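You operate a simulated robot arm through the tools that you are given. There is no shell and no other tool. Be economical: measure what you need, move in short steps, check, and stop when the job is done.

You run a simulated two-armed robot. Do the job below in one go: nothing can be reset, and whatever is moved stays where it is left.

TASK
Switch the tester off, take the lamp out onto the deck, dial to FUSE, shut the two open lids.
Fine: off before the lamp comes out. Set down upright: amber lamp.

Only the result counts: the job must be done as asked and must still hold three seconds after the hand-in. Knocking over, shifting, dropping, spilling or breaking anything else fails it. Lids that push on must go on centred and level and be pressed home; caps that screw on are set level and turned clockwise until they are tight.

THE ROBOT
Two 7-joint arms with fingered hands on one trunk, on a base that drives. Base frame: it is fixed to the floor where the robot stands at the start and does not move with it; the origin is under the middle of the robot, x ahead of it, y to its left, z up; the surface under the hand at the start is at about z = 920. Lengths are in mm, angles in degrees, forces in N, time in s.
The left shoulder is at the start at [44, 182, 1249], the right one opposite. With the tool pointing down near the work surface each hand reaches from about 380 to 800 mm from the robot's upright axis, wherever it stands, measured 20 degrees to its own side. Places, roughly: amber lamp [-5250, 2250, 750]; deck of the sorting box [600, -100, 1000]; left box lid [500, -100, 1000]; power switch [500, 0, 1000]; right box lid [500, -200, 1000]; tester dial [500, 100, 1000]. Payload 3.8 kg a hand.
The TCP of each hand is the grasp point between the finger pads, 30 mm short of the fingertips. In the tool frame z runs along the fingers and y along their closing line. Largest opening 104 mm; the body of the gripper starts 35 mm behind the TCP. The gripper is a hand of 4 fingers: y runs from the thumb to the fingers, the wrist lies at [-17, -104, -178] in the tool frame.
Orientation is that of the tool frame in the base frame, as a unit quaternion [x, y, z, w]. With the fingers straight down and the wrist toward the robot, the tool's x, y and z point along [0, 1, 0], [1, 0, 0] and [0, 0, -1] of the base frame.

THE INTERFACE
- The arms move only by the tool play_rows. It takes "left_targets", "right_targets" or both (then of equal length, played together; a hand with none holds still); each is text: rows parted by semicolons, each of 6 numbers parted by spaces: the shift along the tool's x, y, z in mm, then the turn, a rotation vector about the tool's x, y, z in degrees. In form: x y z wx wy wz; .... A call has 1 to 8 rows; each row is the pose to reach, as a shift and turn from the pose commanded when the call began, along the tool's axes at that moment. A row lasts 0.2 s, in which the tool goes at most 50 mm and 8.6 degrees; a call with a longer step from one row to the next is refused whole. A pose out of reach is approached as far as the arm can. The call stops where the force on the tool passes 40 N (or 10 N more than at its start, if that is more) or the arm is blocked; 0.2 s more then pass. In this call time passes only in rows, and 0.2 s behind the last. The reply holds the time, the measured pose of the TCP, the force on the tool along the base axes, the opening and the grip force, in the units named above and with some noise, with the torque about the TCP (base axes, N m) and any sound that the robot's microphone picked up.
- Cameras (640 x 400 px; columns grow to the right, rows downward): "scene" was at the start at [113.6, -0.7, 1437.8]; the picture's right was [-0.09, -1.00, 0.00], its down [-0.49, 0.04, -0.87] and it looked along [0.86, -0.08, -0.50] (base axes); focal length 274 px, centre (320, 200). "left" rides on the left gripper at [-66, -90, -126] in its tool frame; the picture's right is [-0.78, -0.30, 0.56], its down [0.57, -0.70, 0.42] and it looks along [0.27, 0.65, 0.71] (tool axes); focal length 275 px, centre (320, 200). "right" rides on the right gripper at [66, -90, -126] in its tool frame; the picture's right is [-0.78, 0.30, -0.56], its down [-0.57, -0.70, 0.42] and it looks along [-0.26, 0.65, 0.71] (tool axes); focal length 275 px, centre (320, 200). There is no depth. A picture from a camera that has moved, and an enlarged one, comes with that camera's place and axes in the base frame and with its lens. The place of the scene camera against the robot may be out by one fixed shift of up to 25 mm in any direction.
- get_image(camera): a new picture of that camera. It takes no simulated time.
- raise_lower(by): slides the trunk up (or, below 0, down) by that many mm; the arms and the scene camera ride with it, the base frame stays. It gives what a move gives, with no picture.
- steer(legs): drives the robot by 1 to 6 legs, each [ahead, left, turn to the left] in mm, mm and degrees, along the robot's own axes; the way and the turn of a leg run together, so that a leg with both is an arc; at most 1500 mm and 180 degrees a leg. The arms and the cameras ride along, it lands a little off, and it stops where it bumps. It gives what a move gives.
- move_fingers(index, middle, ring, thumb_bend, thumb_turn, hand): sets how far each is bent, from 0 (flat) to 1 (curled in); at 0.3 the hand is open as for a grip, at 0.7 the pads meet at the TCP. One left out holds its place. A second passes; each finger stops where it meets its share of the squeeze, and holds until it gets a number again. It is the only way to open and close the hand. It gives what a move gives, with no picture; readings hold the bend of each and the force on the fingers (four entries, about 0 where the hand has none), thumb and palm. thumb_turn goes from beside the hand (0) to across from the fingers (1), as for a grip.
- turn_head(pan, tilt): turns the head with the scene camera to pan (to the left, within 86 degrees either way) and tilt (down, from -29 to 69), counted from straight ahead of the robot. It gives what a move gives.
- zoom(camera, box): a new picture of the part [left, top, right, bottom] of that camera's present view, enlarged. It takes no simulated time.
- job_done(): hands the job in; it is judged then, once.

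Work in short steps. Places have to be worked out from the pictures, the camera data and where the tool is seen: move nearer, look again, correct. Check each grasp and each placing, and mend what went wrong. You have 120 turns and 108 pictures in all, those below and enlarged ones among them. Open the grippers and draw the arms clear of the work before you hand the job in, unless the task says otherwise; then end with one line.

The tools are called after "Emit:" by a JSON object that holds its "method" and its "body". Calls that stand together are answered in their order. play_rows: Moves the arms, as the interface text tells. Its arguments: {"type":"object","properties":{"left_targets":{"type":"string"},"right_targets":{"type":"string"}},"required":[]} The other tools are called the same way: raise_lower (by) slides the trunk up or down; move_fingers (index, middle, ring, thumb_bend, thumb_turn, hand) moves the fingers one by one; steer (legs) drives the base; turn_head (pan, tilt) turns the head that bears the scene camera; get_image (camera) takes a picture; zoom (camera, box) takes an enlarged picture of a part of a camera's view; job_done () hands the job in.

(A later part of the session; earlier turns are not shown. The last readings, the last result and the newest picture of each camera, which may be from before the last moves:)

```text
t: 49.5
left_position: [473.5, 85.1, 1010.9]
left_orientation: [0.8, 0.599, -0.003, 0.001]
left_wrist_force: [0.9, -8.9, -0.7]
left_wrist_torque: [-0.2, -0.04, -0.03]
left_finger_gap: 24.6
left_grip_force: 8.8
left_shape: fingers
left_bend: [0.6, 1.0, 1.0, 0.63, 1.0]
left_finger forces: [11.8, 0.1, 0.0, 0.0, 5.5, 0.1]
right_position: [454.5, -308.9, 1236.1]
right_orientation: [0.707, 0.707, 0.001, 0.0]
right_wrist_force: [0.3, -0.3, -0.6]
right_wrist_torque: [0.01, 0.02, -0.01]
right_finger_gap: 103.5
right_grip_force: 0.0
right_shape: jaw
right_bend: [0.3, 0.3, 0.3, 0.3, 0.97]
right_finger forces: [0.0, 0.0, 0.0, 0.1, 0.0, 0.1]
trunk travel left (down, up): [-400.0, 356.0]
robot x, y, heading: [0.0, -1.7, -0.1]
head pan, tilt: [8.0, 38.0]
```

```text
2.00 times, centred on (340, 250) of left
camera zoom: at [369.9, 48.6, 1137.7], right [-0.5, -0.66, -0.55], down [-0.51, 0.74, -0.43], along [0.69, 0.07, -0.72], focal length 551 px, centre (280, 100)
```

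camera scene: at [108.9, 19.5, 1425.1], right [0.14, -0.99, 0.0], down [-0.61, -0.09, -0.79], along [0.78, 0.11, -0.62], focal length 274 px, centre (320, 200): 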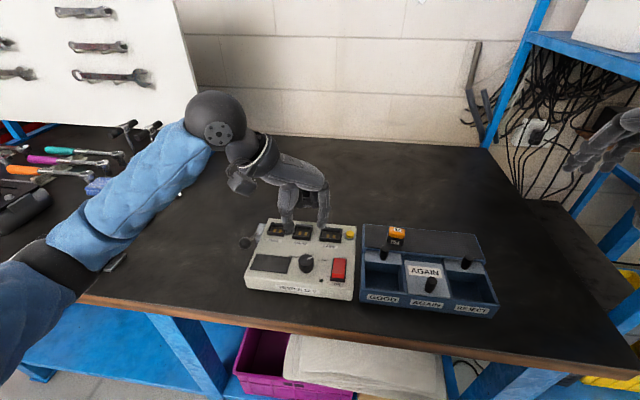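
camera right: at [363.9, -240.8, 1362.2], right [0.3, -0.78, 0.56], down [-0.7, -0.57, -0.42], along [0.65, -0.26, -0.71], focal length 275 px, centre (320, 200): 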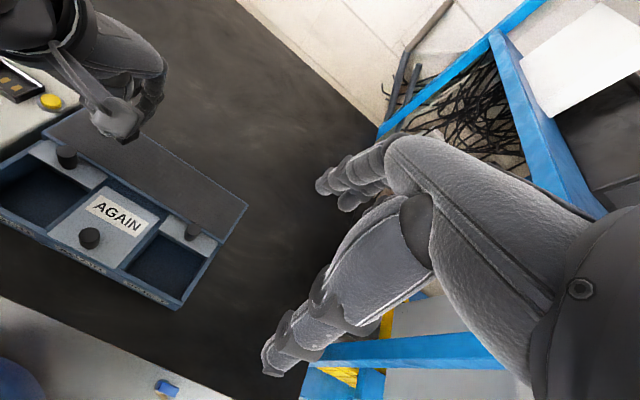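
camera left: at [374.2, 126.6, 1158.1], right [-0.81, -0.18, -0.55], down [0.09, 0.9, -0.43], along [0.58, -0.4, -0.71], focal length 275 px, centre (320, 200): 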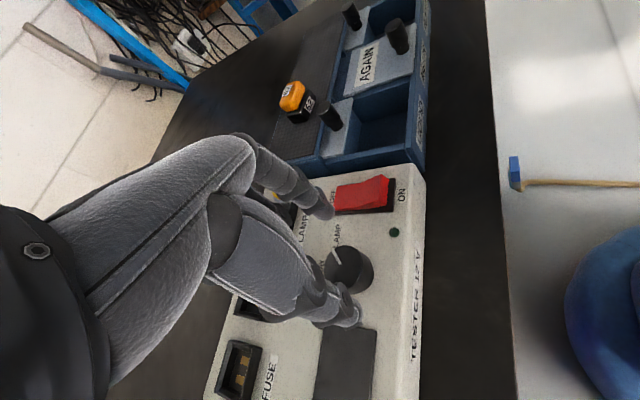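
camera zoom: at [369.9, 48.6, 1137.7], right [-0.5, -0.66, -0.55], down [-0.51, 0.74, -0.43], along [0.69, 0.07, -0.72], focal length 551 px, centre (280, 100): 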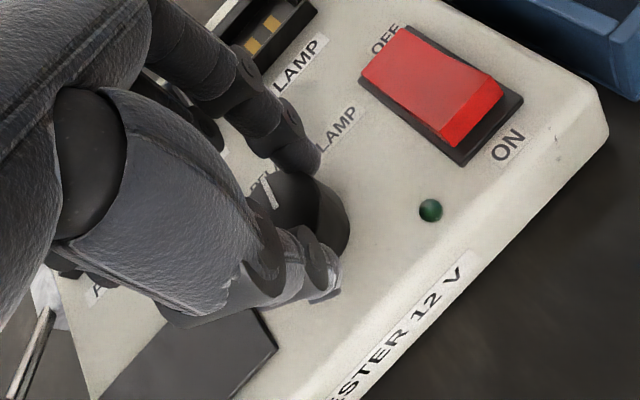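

The knob turns with the hand and now points at RELAY. I'll continue another 48°, easing the side force a little.

Emit:
{"method": "play_rows", "body": {"left_targets": "-1 0.3 0 0 0 -8;-2 0.5 0 0 0 -16;-2 0.5 0 0 0 -24;-2 0.5 0 0 0 -32;-2 0.5 0 0 0 -40;-2 0.5 0 0 0 -48"}}

Emit:
{"method": "zoom", "body": {"camera": "left", "box": [220, 130, 460, 370]}}

Emit:
{"method": "get_image", "body": {"camera": "scene"}}

```text
t: 50.9
left_position: [475.0, 83.0, 1011.0]
left_orientation: [0.486, 0.874, -0.002, 0.001]
left_wrist_force: [10.5, -7.8, 2.0]
left_wrist_torque: [-0.2, -0.26, -0.04]
left_finger_gap: 23.7
left_grip_force: 10.8
left_shape: fingers
left_bend: [0.59, 1.0, 1.0, 0.64, 1.0]
left_finger forces: [14.8, 0.0, 0.1, 0.1, 5.6, 0.0]
right_position: [454.7, -309.4, 1236.8]
right_orientation: [0.707, 0.707, 0.001, -0.001]
right_wrist_force: [0.2, 0.4, -0.7]
right_wrist_torque: [0.0, 0.03, 0.02]
right_finger_gap: 103.8
right_grip_force: 0.1
right_shape: jaw
right_bend: [0.3, 0.3, 0.3, 0.3, 0.97]
right_finger forces: [0.1, 0.0, 0.0, 0.0, 0.0, 0.0]
trunk travel left (down, up): [-400.0, 356.0]
robot x, y, heading: [1.3, -4.3, 0.1]
head pan, tilt: [8.0, 38.0]
```

```text
1.67 times, centred on (340, 250) of left
camera zoom: at [434.9, -18.8, 1137.6], right [0.16, -0.82, -0.55], down [-0.9, 0.12, -0.42], along [0.41, 0.56, -0.72], focal length 459 px, centre (287, 117)
```

zoom: 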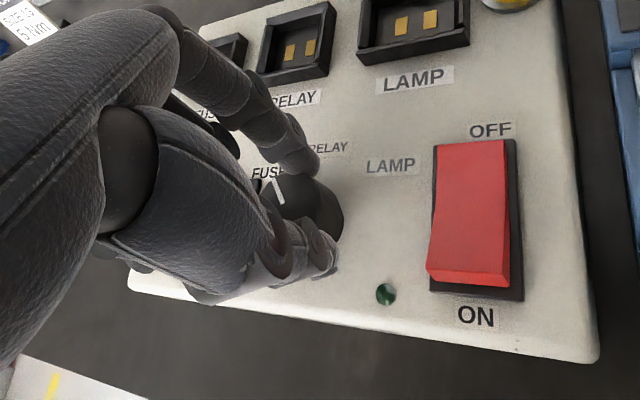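

```text
49 pictures are left
camera scene: at [110.5, 17.9, 1425.0], right [0.14, -0.99, 0.0], down [-0.61, -0.08, -0.79], along [0.78, 0.11, -0.62], focal length 274 px, centre (320, 200)
```

scene: 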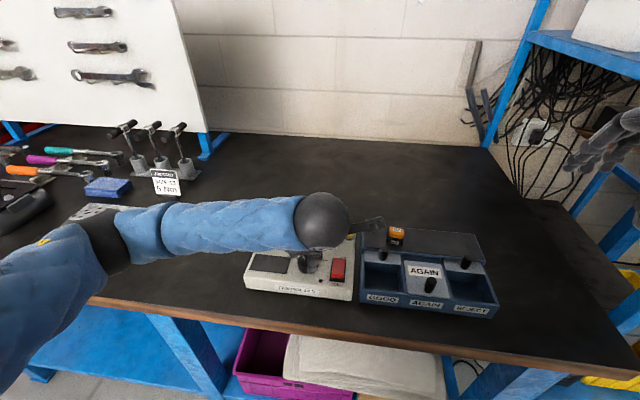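

The pointer is near FUSE. I'll release and lift to check its actual position.

Emit:
{"method": "move_fingers", "body": {"hand": "left", "index": 0.5, "thumb_bend": 0.5}}

Emit:
{"method": "play_rows", "body": {"left_targets": "0 0 -20 0 0 0;0 0 -50 0 0 8;0 0 -80 0 0 16;0 0 -100 0 0 24"}}

Emit:
{"method": "zoom", "body": {"camera": "left", "box": [260, 200, 460, 380]}}

```text
t: 51.9
left_position: [471.4, 84.8, 1011.0]
left_orientation: [0.488, 0.873, -0.002, 0.0]
left_wrist_force: [0.3, 0.2, 0.0]
left_wrist_torque: [-0.03, 0.01, -0.01]
left_finger_gap: 53.1
left_grip_force: 0.0
left_shape: fingers
left_bend: [0.5, 1.0, 1.0, 0.5, 1.0]
left_finger forces: [0.1, 0.0, 0.0, 0.1, 0.0, 0.0]
right_position: [452.9, -308.0, 1238.2]
right_orientation: [0.707, 0.707, -0.001, 0.0]
right_wrist_force: [-0.8, 0.6, 0.2]
right_wrist_torque: [-0.01, -0.01, -0.01]
right_finger_gap: 103.5
right_grip_force: 0.0
right_shape: jaw
right_bend: [0.3, 0.3, 0.3, 0.3, 0.97]
right_finger forces: [0.0, 0.1, 0.0, 0.1, 0.1, 0.0]
trunk travel left (down, up): [-400.0, 356.0]
robot x, y, heading: [-1.3, 1.1, -0.2]
head pan, tilt: [8.0, 38.0]
```

```text
t: 52.9
left_position: [474.9, 87.6, 1109.9]
left_orientation: [0.659, 0.752, -0.004, 0.0]
left_wrist_force: [-0.7, 0.1, 0.8]
left_wrist_torque: [-0.03, -0.05, 0.0]
left_finger_gap: 53.0
left_grip_force: 0.2
left_shape: fingers
left_bend: [0.5, 1.0, 1.0, 0.5, 1.0]
left_finger forces: [0.0, 0.0, 0.0, 0.0, 0.1, 0.1]
right_position: [453.1, -306.7, 1238.4]
right_orientation: [0.707, 0.707, 0.0, 0.0]
right_wrist_force: [-0.6, 1.1, 0.6]
right_wrist_torque: [-0.04, -0.01, -0.02]
right_finger_gap: 103.7
right_grip_force: 0.1
right_shape: jaw
right_bend: [0.3, 0.3, 0.3, 0.3, 0.97]
right_finger forces: [0.0, 0.0, 0.0, 0.0, 0.0, 0.0]
trunk travel left (down, up): [-400.0, 356.0]
robot x, y, heading: [-0.9, 1.3, 0.1]
head pan, tilt: [8.0, 38.0]
```

```text
2.22 times, centred on (360, 290) of left
camera zoom: at [396.2, 10.4, 1236.3], right [-0.2, -0.81, -0.55], down [-0.77, 0.47, -0.42], along [0.61, 0.34, -0.72], focal length 612 px, centre (231, 0)
```

zoom: 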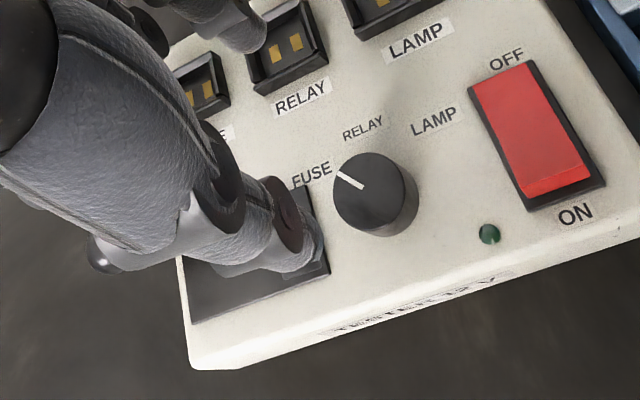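

The pointer is right at the FUSE label. Now the lids: I'll look closely at both knobs and the lamp.

Emit:
{"method": "zoom", "body": {"camera": "scene", "box": [350, 215, 510, 325]}}

Emit:
{"method": "zoom", "body": {"camera": "left", "box": [400, 60, 640, 260]}}

```text
3.64 times, centred on (430, 270) of scene
camera zoom: at [108.7, 19.8, 1425.1], right [0.14, -0.99, 0.0], down [-0.61, -0.09, -0.79], along [0.78, 0.11, -0.62], focal length 997 px, centre (-80, -54)
```

zoom: 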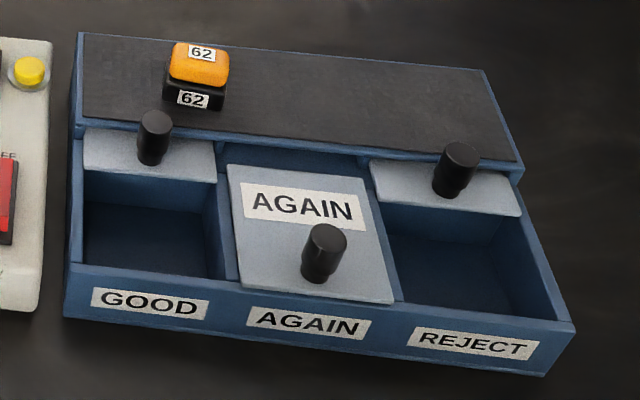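

```text
2.00 times, centred on (520, 160) of left
camera zoom: at [396.2, 10.4, 1236.3], right [-0.2, -0.81, -0.55], down [-0.77, 0.47, -0.42], along [0.61, 0.34, -0.72], focal length 551 px, centre (-80, 280)
```

zoom: 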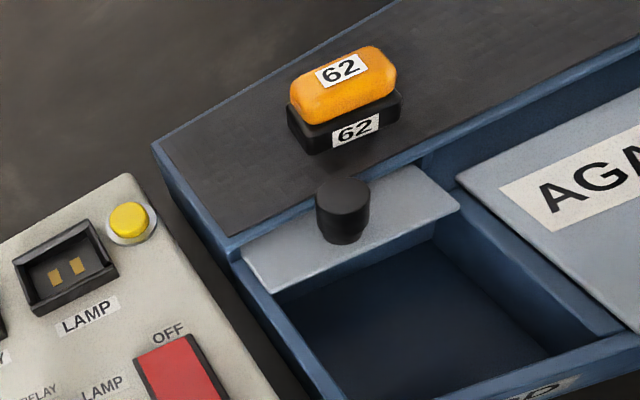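

The GOOD knob is at about (519, -67), the REJECT one at about (519, -226), and both need about 66 mm of travel toward me. I'll back the base 80 mm for comfortable reach, and yaw the left hand so it pinches the knob sideways, clear of the lamp.

Emit:
{"method": "steer", "body": {"legs": [[-80, 0, 0]]}}

Emit:
{"method": "play_rows", "body": {"left_targets": "0 0 -5 0 0 8;0 0 -10 0 0 16;0 0 -10 0 0 24;0 0 -10 0 0 32;0 0 -10 0 0 40;0 0 -10 0 0 48;0 0 -10 0 0 56;0 0 -10 0 0 64"}}

```text
t: 54.0
left_position: [390.9, 86.6, 1110.5]
left_orientation: [0.658, 0.753, -0.002, 0.0]
left_wrist_force: [-0.2, -0.7, 0.1]
left_wrist_torque: [0.02, 0.01, -0.01]
left_finger_gap: 53.2
left_grip_force: 0.0
left_shape: fingers
left_bend: [0.5, 1.0, 1.0, 0.5, 1.0]
left_finger forces: [0.0, 0.1, 0.1, 0.0, 0.0, 0.0]
right_position: [369.8, -308.6, 1239.4]
right_orientation: [0.707, 0.708, 0.0, 0.001]
right_wrist_force: [-0.8, -0.2, 0.5]
right_wrist_torque: [0.0, 0.0, -0.01]
right_finger_gap: 103.8
right_grip_force: 0.0
right_shape: jaw
right_bend: [0.3, 0.3, 0.3, 0.3, 0.97]
right_finger forces: [0.1, 0.0, 0.0, 0.0, 0.0, 0.1]
trunk travel left (down, up): [-400.0, 356.0]
robot x, y, heading: [-80.8, -0.3, -0.1]
head pan, tilt: [8.0, 38.0]
```

```text
t: 55.8
left_position: [391.6, 87.3, 1119.9]
left_orientation: [0.958, 0.288, -0.002, 0.001]
left_wrist_force: [0.5, 0.9, 0.4]
left_wrist_torque: [-0.01, 0.01, 0.0]
left_finger_gap: 53.1
left_grip_force: 0.0
left_shape: fingers
left_bend: [0.5, 1.0, 1.0, 0.5, 1.0]
left_finger forces: [0.0, 0.0, 0.0, 0.0, 0.1, 0.0]
right_position: [373.3, -307.3, 1237.5]
right_orientation: [0.707, 0.708, 0.0, 0.0]
right_wrist_force: [0.8, 0.2, -0.2]
right_wrist_torque: [-0.05, -0.01, 0.02]
right_finger_gap: 103.9
right_grip_force: 0.0
right_shape: jaw
right_bend: [0.3, 0.3, 0.3, 0.3, 0.97]
right_finger forces: [0.1, 0.0, 0.1, 0.1, 0.0, 0.0]
trunk travel left (down, up): [-400.0, 356.0]
robot x, y, heading: [-83.7, -2.9, -0.1]
head pan, tilt: [8.0, 38.0]
```

Now I'll translate to above the GOOD knob while finishing the yaw to 90°.

Emit:
{"method": "play_rows", "body": {"left_targets": "3 28 0 0 0 6;6 56 0 0 0 12;9 84 0 0 0 18;12 112 0 0 0 24;14 140 0 0 0 30;16 168 0 0 0 33.3;18 197 0 0 0 33.3;18 197 40 0 0 33.3"}}

Emit:
{"method": "get_image", "body": {"camera": "left"}}

Emit:
{"method": "get_image", "body": {"camera": "scene"}}

```text
t: 57.6
left_position: [516.1, -68.8, 1082.4]
left_orientation: [1.0, 0.002, -0.001, 0.003]
left_wrist_force: [-0.5, 0.3, 0.3]
left_wrist_torque: [-0.01, 0.03, 0.0]
left_finger_gap: 53.4
left_grip_force: 0.1
left_shape: fingers
left_bend: [0.5, 1.0, 1.0, 0.5, 1.0]
left_finger forces: [0.0, 0.0, 0.1, 0.0, 0.0, 0.0]
right_position: [372.7, -306.4, 1237.9]
right_orientation: [0.706, 0.708, 0.0, -0.001]
right_wrist_force: [0.1, -0.2, 0.2]
right_wrist_torque: [-0.01, -0.03, 0.02]
right_finger_gap: 104.0
right_grip_force: 0.1
right_shape: jaw
right_bend: [0.3, 0.3, 0.3, 0.3, 0.97]
right_finger forces: [0.0, 0.0, 0.0, 0.1, 0.0, 0.0]
trunk travel left (down, up): [-400.0, 356.0]
robot x, y, heading: [-80.8, 0.1, 0.0]
head pan, tilt: [8.0, 38.0]
```

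```text
45 pictures are left
camera left: at [451.8, 21.0, 1207.0], right [-0.78, 0.29, -0.56], down [0.57, 0.7, -0.43], along [0.27, -0.65, -0.71], focal length 275 px, centre (320, 200)
```

left: 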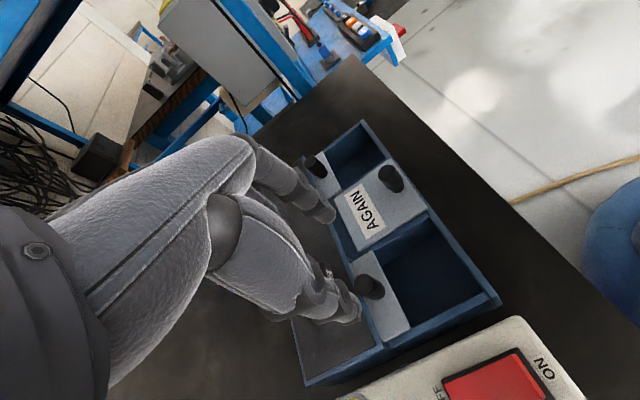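

```text
44 pictures are left
camera scene: at [27.8, 20.7, 1424.9], right [0.14, -0.99, 0.0], down [-0.61, -0.09, -0.79], along [0.78, 0.11, -0.62], focal length 274 px, centre (320, 200)
```

scene: 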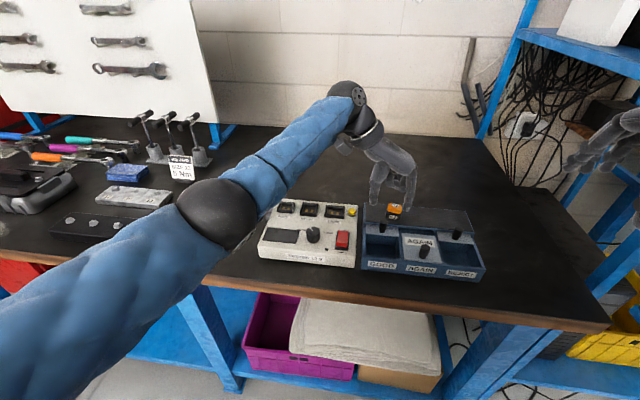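

With this yaw the curled fingers would hang over the lamp. I'd rather hook the knob with yaw ≈ -8°, index behind it and the curled fingers to the left, away from the lamp. I'll raise and rotate back.

Emit:
{"method": "play_rows", "body": {"left_targets": "0 0 -20 0 0 0;0 0 -45 0 0 -8;0 0 -45 0 0 -16;0 0 -45 0 0 -24;0 0 -45 0 0 -32;0 0 -45 0 0 -40;0 0 -45 0 0 -48;0 0 -45 0 0 -56"}}

Emit:
{"method": "play_rows", "body": {"left_targets": "0 0 0 0 0 -8;0 0 0 0 0 -16;0 0 0 0 0 -24;0 0 0 0 0 -32;0 0 0 0 0 -40;0 0 0 0 0 -42"}}

Emit:
{"method": "move_fingers", "body": {"hand": "left", "index": 0.54, "thumb_bend": 0.5}}

Emit:
{"method": "get_image", "body": {"camera": "left"}}

```text
t: 59.4
left_position: [518.0, -68.0, 1125.2]
left_orientation: [0.881, 0.474, -0.003, 0.001]
left_wrist_force: [0.2, 0.7, -0.4]
left_wrist_torque: [0.02, 0.01, 0.02]
left_finger_gap: 53.1
left_grip_force: 0.0
left_shape: fingers
left_bend: [0.5, 1.0, 1.0, 0.5, 1.0]
left_finger forces: [0.0, 0.1, 0.0, 0.1, 0.1, 0.0]
right_position: [372.8, -308.0, 1237.3]
right_orientation: [0.706, 0.708, 0.0, 0.001]
right_wrist_force: [0.1, 0.0, 0.2]
right_wrist_torque: [0.03, -0.01, 0.02]
right_finger_gap: 103.7
right_grip_force: 0.1
right_shape: jaw
right_bend: [0.3, 0.3, 0.3, 0.3, 0.97]
right_finger forces: [0.0, 0.0, 0.0, 0.0, 0.0, 0.1]
trunk travel left (down, up): [-400.0, 356.0]
robot x, y, heading: [-79.6, -1.6, 0.1]
head pan, tilt: [8.0, 38.0]
```

```text
t: 60.8
left_position: [517.3, -67.8, 1124.8]
left_orientation: [0.652, 0.758, -0.003, 0.0]
left_wrist_force: [-0.1, 0.1, 0.6]
left_wrist_torque: [0.02, -0.04, 0.03]
left_finger_gap: 53.3
left_grip_force: 0.1
left_shape: fingers
left_bend: [0.5, 1.0, 1.0, 0.5, 1.0]
left_finger forces: [0.0, 0.0, 0.0, 0.0, 0.0, 0.0]
right_position: [370.5, -307.6, 1237.0]
right_orientation: [0.707, 0.708, 0.0, 0.001]
right_wrist_force: [-0.2, 0.2, 0.4]
right_wrist_torque: [0.03, -0.01, 0.01]
right_finger_gap: 103.6
right_grip_force: 0.1
right_shape: jaw
right_bend: [0.3, 0.3, 0.3, 0.3, 0.97]
right_finger forces: [0.1, 0.0, 0.0, 0.0, 0.0, 0.0]
trunk travel left (down, up): [-400.0, 356.0]
robot x, y, heading: [-79.3, -3.7, -0.1]
head pan, tilt: [8.0, 38.0]
```

```text
t: 61.8
left_position: [518.2, -68.4, 1125.4]
left_orientation: [0.654, 0.757, -0.003, 0.0]
left_wrist_force: [0.2, -0.2, 0.1]
left_wrist_torque: [-0.01, -0.01, 0.01]
left_finger_gap: 48.2
left_grip_force: 0.1
left_shape: fingers
left_bend: [0.54, 1.0, 1.0, 0.5, 1.0]
left_finger forces: [0.0, 0.0, 0.0, 0.0, 0.0, 0.0]
right_position: [371.5, -307.1, 1238.7]
right_orientation: [0.707, 0.707, 0.0, 0.0]
right_wrist_force: [0.8, 0.5, 0.1]
right_wrist_torque: [-0.02, -0.02, 0.0]
right_finger_gap: 103.6
right_grip_force: 0.2
right_shape: jaw
right_bend: [0.3, 0.3, 0.3, 0.3, 0.97]
right_finger forces: [0.0, 0.0, 0.0, 0.0, 0.1, 0.0]
trunk travel left (down, up): [-400.0, 356.0]
robot x, y, heading: [-82.2, -1.6, -0.2]
head pan, tilt: [8.0, 38.0]
```

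```text
43 pictures are left
camera left: at [440.2, -145.8, 1251.7], right [-0.18, -0.81, -0.55], down [-0.78, 0.46, -0.42], along [0.6, 0.35, -0.72], focal length 275 px, centre (320, 200)
```

left: 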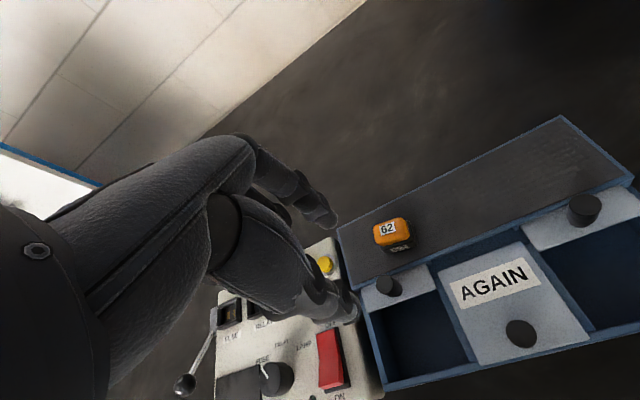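

Lamp at about (567, -93), knob at about (520, -67). I'll move so the index sits behind the knob, offset left away from the lamp, and lower partway.

Emit:
{"method": "play_rows", "body": {"left_targets": "6 -2 20 0 0 0;11 -3.5 45 0 0 0;11 -3.5 68 0 0 0;11 -3.5 80 0 0 0"}}

Emit:
{"method": "get_image", "body": {"camera": "left"}}

Emit:
{"method": "zoom", "body": {"camera": "scene", "box": [340, 180, 500, 290]}}

```text
t: 62.8
left_position: [512.2, -57.7, 1045.5]
left_orientation: [0.654, 0.757, -0.004, 0.0]
left_wrist_force: [0.1, 0.7, -0.2]
left_wrist_torque: [0.01, 0.0, 0.01]
left_finger_gap: 48.6
left_grip_force: 0.0
left_shape: fingers
left_bend: [0.54, 1.0, 1.0, 0.5, 1.0]
left_finger forces: [0.1, 0.0, 0.0, 0.1, 0.0, 0.0]
right_position: [371.6, -308.1, 1237.6]
right_orientation: [0.707, 0.707, 0.0, 0.0]
right_wrist_force: [-0.1, 0.4, -0.2]
right_wrist_torque: [-0.01, -0.02, -0.01]
right_finger_gap: 103.6
right_grip_force: 0.0
right_shape: jaw
right_bend: [0.3, 0.3, 0.3, 0.3, 0.97]
right_finger forces: [0.0, 0.0, 0.0, 0.0, 0.0, 0.0]
trunk travel left (down, up): [-400.0, 356.0]
robot x, y, heading: [-82.0, -0.0, 0.0]
head pan, tilt: [8.0, 38.0]
```

```text
42 pictures are left
camera left: at [434.5, -136.3, 1172.3], right [-0.18, -0.81, -0.55], down [-0.78, 0.46, -0.42], along [0.6, 0.35, -0.72], focal length 275 px, centre (320, 200)
```

left: 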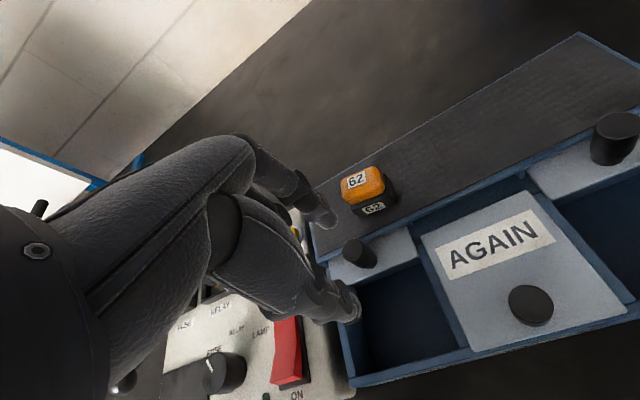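

```text
3.64 times, centred on (420, 235) of scene
camera zoom: at [26.7, 19.5, 1425.1], right [0.14, -0.99, 0.0], down [-0.61, -0.09, -0.79], along [0.78, 0.11, -0.62], focal length 997 px, centre (-44, 73)
```

zoom: 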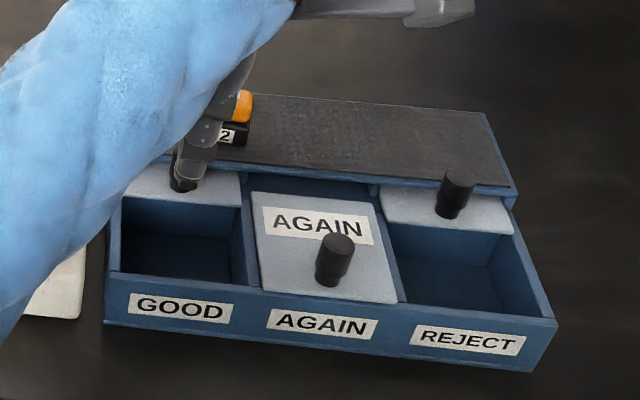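

The finger line lies about 6 mm left of the knob as intended. I'll lower so the index hangs behind the knob just above the deck.

Emit:
{"method": "play_rows", "body": {"left_targets": "0 0 8 0 0 0;0 0 15 0 0 0;0 0 21 0 0 0;0 0 26 0 0 0"}}

Emit:
{"method": "zoom", "body": {"camera": "left", "box": [240, 130, 480, 350]}}

```text
t: 63.8
left_position: [512.0, -57.2, 1018.9]
left_orientation: [0.653, 0.757, -0.003, 0.001]
left_wrist_force: [0.1, -0.4, 0.1]
left_wrist_torque: [-0.01, -0.04, 0.0]
left_finger_gap: 48.3
left_grip_force: 0.1
left_shape: fingers
left_bend: [0.54, 1.0, 1.0, 0.5, 1.0]
left_finger forces: [0.0, 0.1, 0.0, 0.0, 0.0, 0.0]
right_position: [371.3, -308.3, 1238.5]
right_orientation: [0.707, 0.708, 0.0, 0.0]
right_wrist_force: [-0.1, 1.0, 0.2]
right_wrist_torque: [-0.02, -0.01, 0.01]
right_finger_gap: 103.6
right_grip_force: 0.0
right_shape: jaw
right_bend: [0.3, 0.3, 0.3, 0.3, 0.97]
right_finger forces: [0.1, 0.0, 0.0, 0.0, 0.0, 0.1]
trunk travel left (down, up): [-400.0, 356.0]
robot x, y, heading: [-83.2, -0.9, -0.0]
head pan, tilt: [8.0, 38.0]
```

```text
1.82 times, centred on (360, 240) of left
camera zoom: at [434.3, -134.8, 1145.4], right [-0.18, -0.81, -0.55], down [-0.78, 0.46, -0.42], along [0.6, 0.35, -0.72], focal length 500 px, centre (247, 127)
```

zoom: 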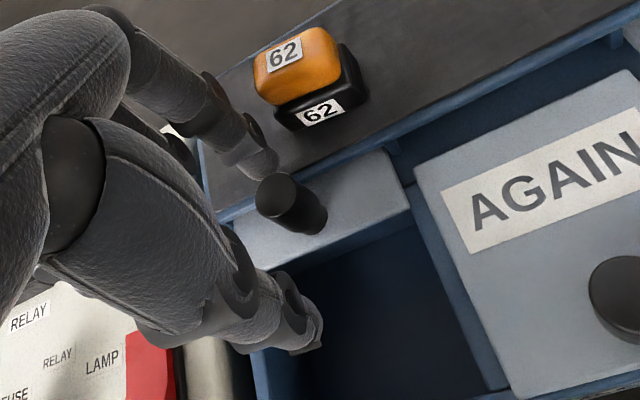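

The index is behind the knob and clear of the lamp. I'll pull toward the robot.

Emit:
{"method": "play_rows", "body": {"left_targets": "1.5 -10 0 0 0 0;3 -20 0 0 0 0;4.4 -30 0 0 0 0;5.8 -40 0 0 0 0;7.3 -50 0 0 0 0;8.7 -60 0 0 0 0"}}

Emit:
{"method": "zoom", "body": {"camera": "left", "box": [240, 130, 480, 350]}}

Emit:
{"method": "zoom", "body": {"camera": "scene", "box": [340, 180, 500, 290]}}

```text
t: 65.2
left_position: [465.9, -45.1, 1033.0]
left_orientation: [0.644, 0.764, 0.013, 0.009]
left_wrist_force: [0.0, -0.6, 0.2]
left_wrist_torque: [0.0, 0.0, 0.05]
left_finger_gap: 48.4
left_grip_force: 0.0
left_shape: fingers
left_bend: [0.54, 1.0, 1.0, 0.5, 1.0]
left_finger forces: [0.0, 0.0, 0.0, 0.0, 0.0, 0.0]
right_position: [371.0, -307.8, 1237.9]
right_orientation: [0.707, 0.707, -0.001, 0.001]
right_wrist_force: [0.1, -0.7, 0.8]
right_wrist_torque: [-0.04, 0.0, -0.01]
right_finger_gap: 103.6
right_grip_force: 0.1
right_shape: jaw
right_bend: [0.3, 0.3, 0.3, 0.3, 0.97]
right_finger forces: [0.0, 0.0, 0.0, 0.1, 0.0, 0.1]
trunk travel left (down, up): [-400.0, 356.0]
robot x, y, heading: [-81.0, -2.3, -0.2]
head pan, tilt: [8.0, 38.0]
```

```text
1.82 times, centred on (360, 240) of left
camera zoom: at [385.4, -126.0, 1155.9], right [-0.14, -0.81, -0.57], down [-0.77, 0.45, -0.45], along [0.62, 0.38, -0.69], focal length 500 px, centre (247, 127)
```

zoom: 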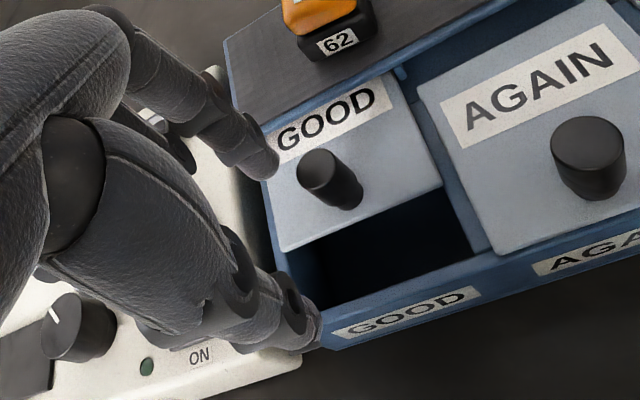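

```text
3.64 times, centred on (420, 235) of scene
camera zoom: at [26.5, 19.5, 1425.1], right [0.14, -0.99, 0.0], down [-0.61, -0.09, -0.79], along [0.78, 0.11, -0.62], focal length 997 px, centre (-44, 73)
```

zoom: 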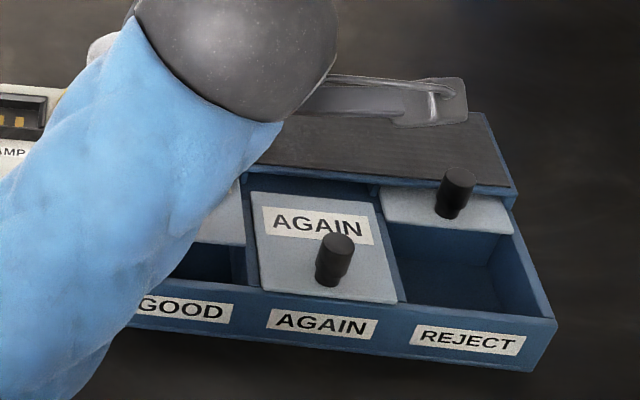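

The GOOD lid came about 30 mm, then the left arm ran into a limit because it reaches across. The knobs are on the right arm's side, so I'll retract the left hand and finish with the right.

Emit:
{"method": "play_rows", "body": {"left_targets": "0 10 -20 0 0 0;0 15 -50 0 0 0;0 15 -85 0 0 0;30 15 -110 0 0 0;65 15 -130 0 0 0;100 10 -145 0 0 0;135 0 -150 0 0 0;170 -10 -150 0 0 0"}}

Emit:
{"method": "get_image", "body": {"camera": "scene"}}

```text
t: 67.0
left_position: [462.3, 107.8, 1135.8]
left_orientation: [0.654, 0.757, -0.003, 0.0]
left_wrist_force: [-0.2, 0.1, -0.3]
left_wrist_torque: [0.02, 0.05, 0.0]
left_finger_gap: 48.4
left_grip_force: 0.1
left_shape: fingers
left_bend: [0.54, 1.0, 1.0, 0.5, 1.0]
left_finger forces: [0.0, 0.0, 0.1, 0.0, 0.0, 0.0]
left hand out of reach, approached as far as the arm can: row 5, 6, 7, 8
right_position: [371.2, -306.3, 1239.1]
right_orientation: [0.706, 0.708, 0.001, 0.0]
right_wrist_force: [0.2, 0.1, 0.3]
right_wrist_torque: [0.01, 0.03, 0.01]
right_finger_gap: 103.9
right_grip_force: 0.0
right_shape: jaw
right_bend: [0.3, 0.3, 0.3, 0.3, 0.97]
right_finger forces: [0.1, 0.0, 0.0, 0.1, 0.0, 0.0]
trunk travel left (down, up): [-400.0, 356.0]
robot x, y, heading: [-78.7, -0.3, 0.1]
head pan, tilt: [8.0, 38.0]
```

```text
37 pictures are left
camera scene: at [26.6, 19.8, 1425.1], right [0.14, -0.99, 0.0], down [-0.61, -0.09, -0.79], along [0.78, 0.11, -0.62], focal length 274 px, centre (320, 200)
```

scene: 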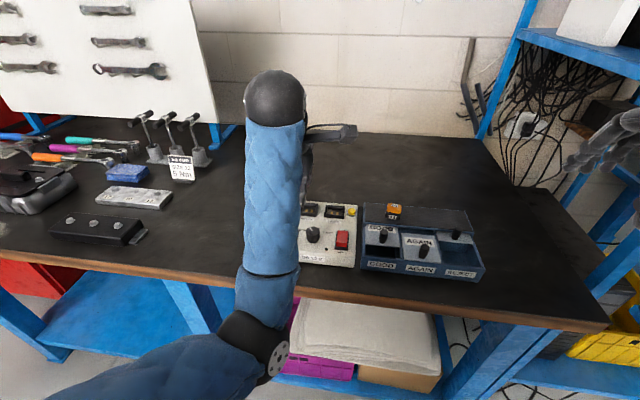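

The left elbow is inward again. I'll take the left hand out to the left as before, to park it away.

Emit:
{"method": "play_rows", "body": {"left_targets": "25 15 -5 0 0 0;55 30 -10 0 0 0;85 45 -15 0 0 0;115 60 -20 0 0 0;145 75 -25 0 0 0;175 85 -30 0 0 0;200 90 -30 0 0 0;225 95 -30 0 0 0"}}

Emit:
{"method": "play_rows", "body": {"left_targets": "0 -15 -20 0 0 0;0 -35 -40 0 0 0;0 -60 -60 0 0 0;0 -85 -65 0 0 0;-5 -110 -65 0 0 0;-10 -135 -65 0 0 0;-10 -160 -65 0 0 0"}}

Emit:
{"method": "get_image", "body": {"camera": "scene"}}

Emit:
{"method": "get_image", "body": {"camera": "right"}}

```text
t: 68.8
left_position: [518.7, 345.1, 1164.6]
left_orientation: [0.654, 0.756, -0.003, -0.001]
left_wrist_force: [-0.1, 0.0, -0.4]
left_wrist_torque: [-0.03, 0.01, 0.03]
left_finger_gap: 48.3
left_grip_force: 0.0
left_shape: fingers
left_bend: [0.54, 1.0, 1.0, 0.5, 1.0]
left_finger forces: [0.0, 0.0, 0.0, 0.0, 0.0, 0.0]
right_position: [372.0, -307.1, 1238.3]
right_orientation: [0.706, 0.708, -0.001, 0.0]
right_wrist_force: [-0.3, -0.4, 0.0]
right_wrist_torque: [0.0, 0.0, -0.02]
right_finger_gap: 103.9
right_grip_force: 0.0
right_shape: jaw
right_bend: [0.3, 0.3, 0.3, 0.3, 0.97]
right_finger forces: [0.0, 0.0, 0.0, 0.0, 0.0, 0.1]
trunk travel left (down, up): [-400.0, 356.0]
robot x, y, heading: [-83.9, -1.3, 0.0]
head pan, tilt: [8.0, 38.0]
```

```text
t: 70.4
left_position: [412.1, 363.2, 1225.3]
left_orientation: [0.654, 0.757, -0.003, 0.0]
left_wrist_force: [-0.6, 0.4, -0.3]
left_wrist_torque: [0.01, 0.0, 0.0]
left_finger_gap: 48.3
left_grip_force: 0.0
left_shape: fingers
left_bend: [0.54, 1.0, 1.0, 0.5, 1.0]
left_finger forces: [0.1, 0.0, 0.0, 0.0, 0.0, 0.0]
left hand out of reach, approached as far as the arm can: row 4, 5, 6, 7
right_position: [372.0, -307.8, 1238.2]
right_orientation: [0.706, 0.708, 0.0, 0.0]
right_wrist_force: [-0.3, -0.1, 0.5]
right_wrist_torque: [-0.02, 0.02, -0.03]
right_finger_gap: 103.7
right_grip_force: 0.1
right_shape: jaw
right_bend: [0.3, 0.3, 0.3, 0.3, 0.97]
right_finger forces: [0.0, 0.0, 0.0, 0.1, 0.1, 0.0]
trunk travel left (down, up): [-400.0, 356.0]
robot x, y, heading: [-85.4, 1.5, 0.0]
head pan, tilt: [8.0, 38.0]
```

```text
36 pictures are left
camera scene: at [26.4, 20.0, 1425.1], right [0.14, -0.99, 0.0], down [-0.61, -0.09, -0.79], along [0.78, 0.11, -0.62], focal length 274 px, centre (320, 200)
```

scene: 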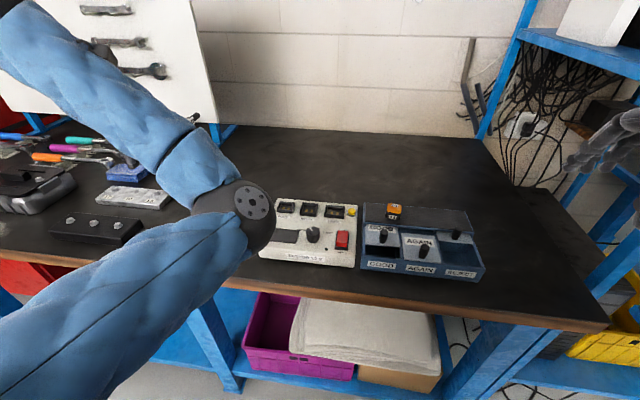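

```text
35 pictures are left
camera right: at [281.1, -240.8, 1362.4], right [0.3, -0.78, 0.56], down [-0.7, -0.57, -0.42], along [0.65, -0.26, -0.71], focal length 275 px, centre (320, 200)
```

right: 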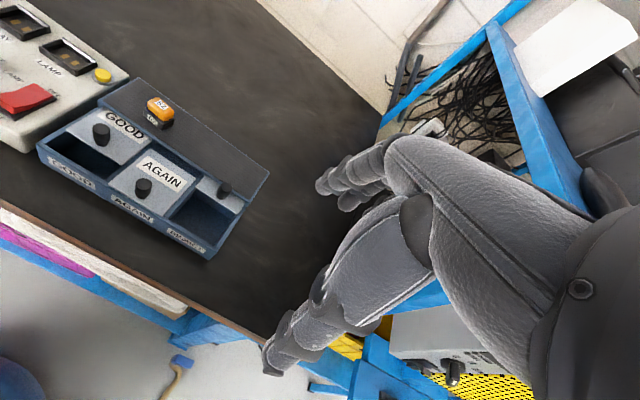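

The left arm is parked. Now I'll shape the right hand (index and thumb) and move it above the REJECT knob at about (517, -226).

Emit:
{"method": "move_fingers", "body": {"hand": "right", "index": 0.54, "middle": 1, "ring": 1, "thumb_bend": 0.5, "thumb_turn": 1}}

Emit:
{"method": "play_rows", "body": {"right_targets": "12 22 15 0 0 0;24 44 30 0 0 0;36 66 45 0 0 0;48 88 62 0 0 0;60 110 80 0 0 0;72 128 100 0 0 0;79 140 125 0 0 0;79 140 155 0 0 0"}}

Emit:
{"method": "get_image", "body": {"camera": "right"}}

```text
t: 71.4
left_position: [413.5, 361.8, 1224.2]
left_orientation: [0.653, 0.757, -0.003, 0.0]
left_wrist_force: [0.5, -0.2, 0.6]
left_wrist_torque: [0.02, 0.0, -0.03]
left_finger_gap: 48.4
left_grip_force: 0.1
left_shape: fingers
left_bend: [0.54, 1.0, 1.0, 0.5, 1.0]
left_finger forces: [0.0, 0.0, 0.1, 0.0, 0.0, 0.0]
right_position: [372.0, -307.5, 1237.9]
right_orientation: [0.707, 0.707, 0.0, 0.0]
right_wrist_force: [-0.4, -0.1, -0.6]
right_wrist_torque: [0.02, 0.0, 0.0]
right_finger_gap: 49.0
right_grip_force: 0.0
right_shape: fingers
right_bend: [0.54, 1.0, 1.0, 0.5, 1.0]
right_finger forces: [0.0, 0.1, 0.0, 0.1, 0.0, 0.0]
trunk travel left (down, up): [-400.0, 356.0]
robot x, y, heading: [-80.7, 0.7, 0.1]
head pan, tilt: [8.0, 38.0]
```

```text
t: 73.2
left_position: [412.8, 362.6, 1224.8]
left_orientation: [0.654, 0.757, -0.003, 0.0]
left_wrist_force: [0.2, 0.0, 0.9]
left_wrist_torque: [0.01, -0.03, 0.02]
left_finger_gap: 48.4
left_grip_force: 0.1
left_shape: fingers
left_bend: [0.54, 1.0, 1.0, 0.5, 1.0]
left_finger forces: [0.0, 0.0, 0.0, 0.1, 0.1, 0.1]
right_position: [509.0, -229.6, 1082.8]
right_orientation: [0.706, 0.708, 0.0, -0.001]
right_wrist_force: [0.4, 0.2, 0.6]
right_wrist_torque: [0.02, 0.01, -0.01]
right_finger_gap: 48.8
right_grip_force: 0.1
right_shape: fingers
right_bend: [0.54, 1.0, 1.0, 0.5, 1.0]
right_finger forces: [0.1, 0.0, 0.1, 0.0, 0.0, 0.1]
trunk travel left (down, up): [-400.0, 356.0]
robot x, y, heading: [-83.3, -0.5, 0.3]
head pan, tilt: [8.0, 38.0]
```

```text
34 pictures are left
camera right: at [418.8, -163.0, 1207.3], right [0.3, -0.78, 0.56], down [-0.7, -0.57, -0.42], along [0.65, -0.26, -0.71], focal length 275 px, centre (320, 200)
```

right: 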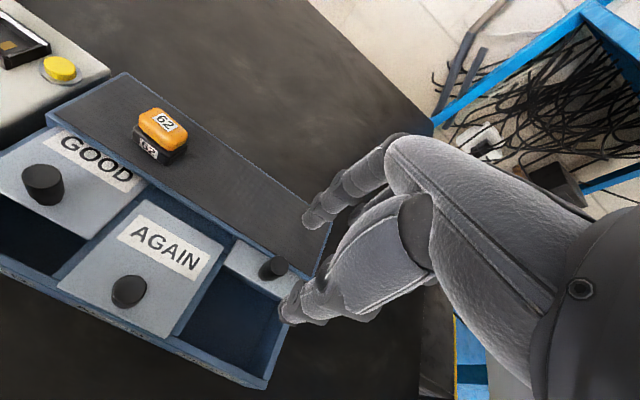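

REJECT knob confirmed at (516, -223). I'll lower the index behind it.

Emit:
{"method": "play_rows", "body": {"right_targets": "3 2 20 0 0 0;3 2 38 0 0 0;3 2 50 0 0 0;3 2 58 0 0 0;3 2 64 0 0 0"}}

Emit:
{"method": "zoom", "body": {"camera": "right", "box": [160, 130, 400, 350]}}

```text
t: 74.4
left_position: [413.3, 361.9, 1225.8]
left_orientation: [0.653, 0.757, -0.003, -0.001]
left_wrist_force: [0.3, 0.1, 0.5]
left_wrist_torque: [0.03, -0.01, -0.06]
left_finger_gap: 48.4
left_grip_force: 0.0
left_shape: fingers
left_bend: [0.54, 1.0, 1.0, 0.5, 1.0]
left_finger forces: [0.0, 0.0, 0.0, 0.0, 0.0, 0.0]
right_position: [511.7, -225.9, 1016.8]
right_orientation: [0.707, 0.707, 0.0, 0.0]
right_wrist_force: [0.0, -0.1, 0.2]
right_wrist_torque: [-0.01, 0.02, 0.02]
right_finger_gap: 48.8
right_grip_force: 0.0
right_shape: fingers
right_bend: [0.54, 1.0, 1.0, 0.5, 1.0]
right_finger forces: [0.0, 0.1, 0.0, 0.0, 0.0, 0.1]
trunk travel left (down, up): [-400.0, 356.0]
robot x, y, heading: [-82.1, -2.0, -0.1]
head pan, tilt: [8.0, 38.0]
```

```text
1.82 times, centred on (280, 240) of right
camera zoom: at [421.9, -159.2, 1141.2], right [0.3, -0.78, 0.56], down [-0.7, -0.57, -0.42], along [0.65, -0.26, -0.71], focal length 500 px, centre (393, 127)
```

zoom: 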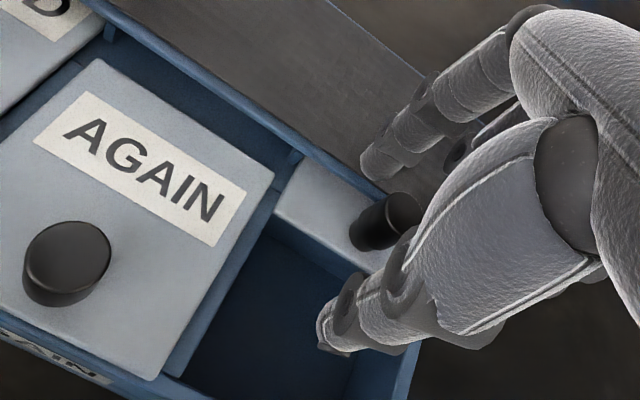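

The index is well behind the knob. I'll pull the REJECT lid toward the robot.

Emit:
{"method": "play_rows", "body": {"right_targets": "0 -9 0 0 0 0;0 -18 0 0 0 0;0 -27 0 0 0 0;0 -36 0 0 0 0;0 -45 0 0 0 0;0 -54 0 0 0 0;0 -60 0 0 0 0;0 -65 0 0 0 0"}}

Emit:
{"method": "zoom", "body": {"camera": "right", "box": [160, 130, 400, 350]}}

```text
t: 76.2
left_position: [412.3, 360.9, 1224.5]
left_orientation: [0.654, 0.757, -0.003, -0.001]
left_wrist_force: [-0.6, -0.4, 0.0]
left_wrist_torque: [-0.01, -0.02, 0.0]
left_finger_gap: 48.3
left_grip_force: 0.0
left_shape: fingers
left_bend: [0.54, 1.0, 1.0, 0.5, 1.0]
left_finger forces: [0.1, 0.0, 0.0, 0.0, 0.0, 0.1]
right_position: [448.9, -224.7, 1019.0]
right_orientation: [0.707, 0.707, 0.0, -0.001]
right_wrist_force: [0.2, 0.9, 0.4]
right_wrist_torque: [0.0, -0.01, 0.02]
right_finger_gap: 49.0
right_grip_force: 0.0
right_shape: fingers
right_bend: [0.54, 1.0, 1.0, 0.5, 1.0]
right_finger forces: [0.4, 0.0, 0.0, 0.0, 0.0, 0.0]
trunk travel left (down, up): [-400.0, 356.0]
robot x, y, heading: [-81.8, 0.3, -0.4]
head pan, tilt: [8.0, 38.0]
```

```text
1.82 times, centred on (280, 240) of right
camera zoom: at [359.1, -158.6, 1143.5], right [0.3, -0.78, 0.56], down [-0.7, -0.57, -0.42], along [0.65, -0.26, -0.71], focal length 500 px, centre (393, 127)
```

zoom: 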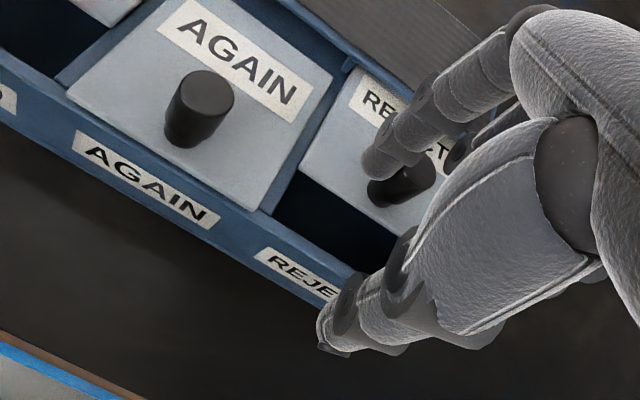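

The lid follows with little force. I'll continue to the stop.

Emit:
{"method": "play_rows", "body": {"right_targets": "0 -6 0 0 0 0;0 -12 0 0 0 0;0 -16 0 0 0 0;0 -19 0 0 0 0;0 -22 0 0 0 0;0 -25 0 0 0 0"}}

Emit:
{"method": "zoom", "body": {"camera": "right", "box": [160, 80, 400, 300]}}

```text
t: 77.6
left_position: [412.6, 362.8, 1224.4]
left_orientation: [0.653, 0.758, -0.003, 0.0]
left_wrist_force: [-0.3, -0.5, -0.7]
left_wrist_torque: [-0.01, -0.01, -0.04]
left_finger_gap: 48.2
left_grip_force: 0.0
left_shape: fingers
left_bend: [0.54, 1.0, 1.0, 0.5, 1.0]
left_finger forces: [0.0, 0.1, 0.0, 0.1, 0.1, 0.0]
right_position: [424.1, -225.8, 1018.6]
right_orientation: [0.707, 0.707, 0.0, 0.0]
right_wrist_force: [-0.3, 0.2, -0.4]
right_wrist_torque: [-0.01, 0.02, 0.01]
right_finger_gap: 48.8
right_grip_force: 0.1
right_shape: fingers
right_bend: [0.54, 1.0, 1.0, 0.5, 1.0]
right_finger forces: [0.0, 0.0, 0.0, 0.0, 0.0, 0.1]
trunk travel left (down, up): [-400.0, 356.0]
robot x, y, heading: [-83.8, -0.2, -0.2]
head pan, tilt: [8.0, 38.0]
```

```text
1.82 times, centred on (280, 190) of right
camera zoom: at [333.8, -159.3, 1143.8], right [0.3, -0.78, 0.56], down [-0.7, -0.57, -0.42], along [0.65, -0.26, -0.71], focal length 500 px, centre (393, 218)
```

zoom: 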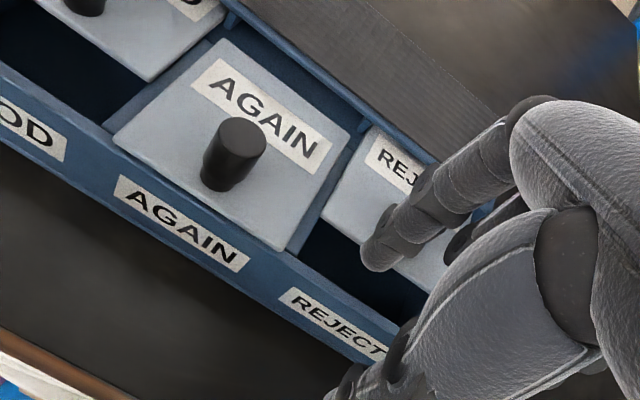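

The index seems to have slipped past the knob. I'll raise the hand and look.

Emit:
{"method": "play_rows", "body": {"right_targets": "0 -5 -20 0 0 0;0 -5 -50 0 0 0;0 10 -70 0 0 0"}}

Emit:
{"method": "get_image", "body": {"camera": "right"}}

Emit:
{"method": "zoom", "body": {"camera": "scene", "box": [340, 180, 500, 290]}}

```text
t: 78.4
left_position: [413.3, 362.5, 1224.6]
left_orientation: [0.654, 0.757, -0.004, -0.001]
left_wrist_force: [-0.6, 0.2, -0.6]
left_wrist_torque: [0.0, -0.01, 0.02]
left_finger_gap: 47.8
left_grip_force: 0.1
left_shape: fingers
left_bend: [0.54, 1.0, 1.0, 0.5, 1.0]
left_finger forces: [0.0, 0.1, 0.0, 0.1, 0.0, 0.1]
right_position: [432.7, -225.3, 1089.2]
right_orientation: [0.707, 0.707, -0.001, -0.001]
right_wrist_force: [0.2, -0.3, 0.2]
right_wrist_torque: [0.02, -0.02, 0.01]
right_finger_gap: 49.1
right_grip_force: 0.1
right_shape: fingers
right_bend: [0.54, 1.0, 1.0, 0.5, 1.0]
right_finger forces: [0.0, 0.1, 0.1, 0.0, 0.1, 0.0]
trunk travel left (down, up): [-400.0, 356.0]
robot x, y, heading: [-82.9, -1.9, 0.2]
head pan, tilt: [8.0, 38.0]
```

```text
30 pictures are left
camera right: at [342.9, -159.1, 1213.2], right [0.3, -0.78, 0.56], down [-0.7, -0.57, -0.42], along [0.65, -0.26, -0.71], focal length 275 px, centre (320, 200)
```

right: 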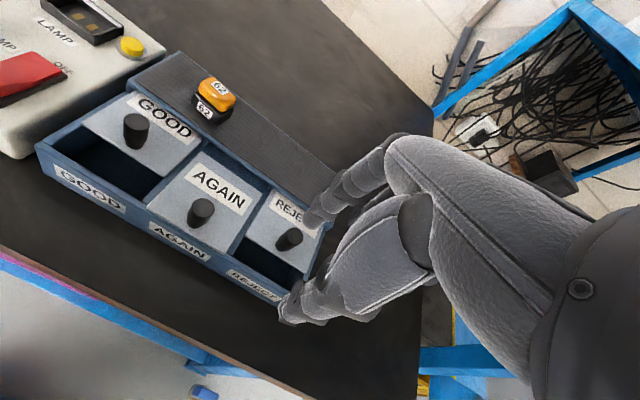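

```text
3.64 times, centred on (420, 235) of scene
camera zoom: at [26.9, 19.6, 1425.1], right [0.14, -0.99, 0.0], down [-0.61, -0.09, -0.79], along [0.78, 0.11, -0.62], focal length 997 px, centre (-44, 73)
```

zoom: 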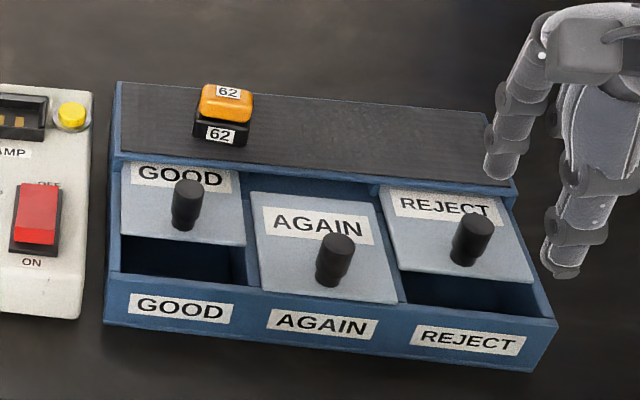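

The REJECT lid stopped with its knob at about (476, -225); the finger rode over the knob's top. Now that it's clear of the deck I can go lower and pinch it properly.

Emit:
{"method": "play_rows", "body": {"right_targets": "-1 20 0 0 0 0;-2 44 0 0 0 0;-2 44 25 0 0 0;-2 44 50 0 0 0;-2 44 65 0 0 0;-2 44 73 0 0 0;-2 44 79 0 0 0"}}

Emit:
{"method": "zoom", "body": {"camera": "right", "box": [160, 130, 400, 350]}}

```text
t: 80.0
left_position: [412.8, 363.3, 1225.4]
left_orientation: [0.653, 0.758, -0.003, -0.001]
left_wrist_force: [-1.2, 0.0, -0.2]
left_wrist_torque: [0.02, -0.04, 0.0]
left_finger_gap: 48.2
left_grip_force: 0.0
left_shape: fingers
left_bend: [0.54, 1.0, 1.0, 0.5, 1.0]
left_finger forces: [0.1, 0.0, 0.0, 0.1, 0.1, 0.1]
right_position: [478.7, -227.8, 1007.9]
right_orientation: [0.707, 0.707, 0.0, 0.0]
right_wrist_force: [-0.4, 0.5, -0.2]
right_wrist_torque: [-0.03, 0.01, 0.0]
right_finger_gap: 48.9
right_grip_force: 0.0
right_shape: fingers
right_bend: [0.54, 1.0, 1.0, 0.5, 1.0]
right_finger forces: [0.0, 0.0, 0.0, 0.1, 0.0, 0.1]
trunk travel left (down, up): [-400.0, 356.0]
robot x, y, heading: [-83.0, 3.4, 0.2]
head pan, tilt: [8.0, 38.0]
```

```text
1.82 times, centred on (280, 240) of right
camera zoom: at [388.6, -161.1, 1132.5], right [0.3, -0.78, 0.56], down [-0.7, -0.57, -0.42], along [0.65, -0.26, -0.71], focal length 500 px, centre (393, 127)
```

zoom: 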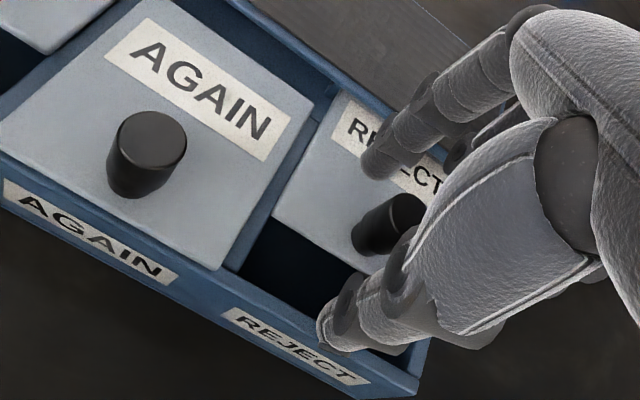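

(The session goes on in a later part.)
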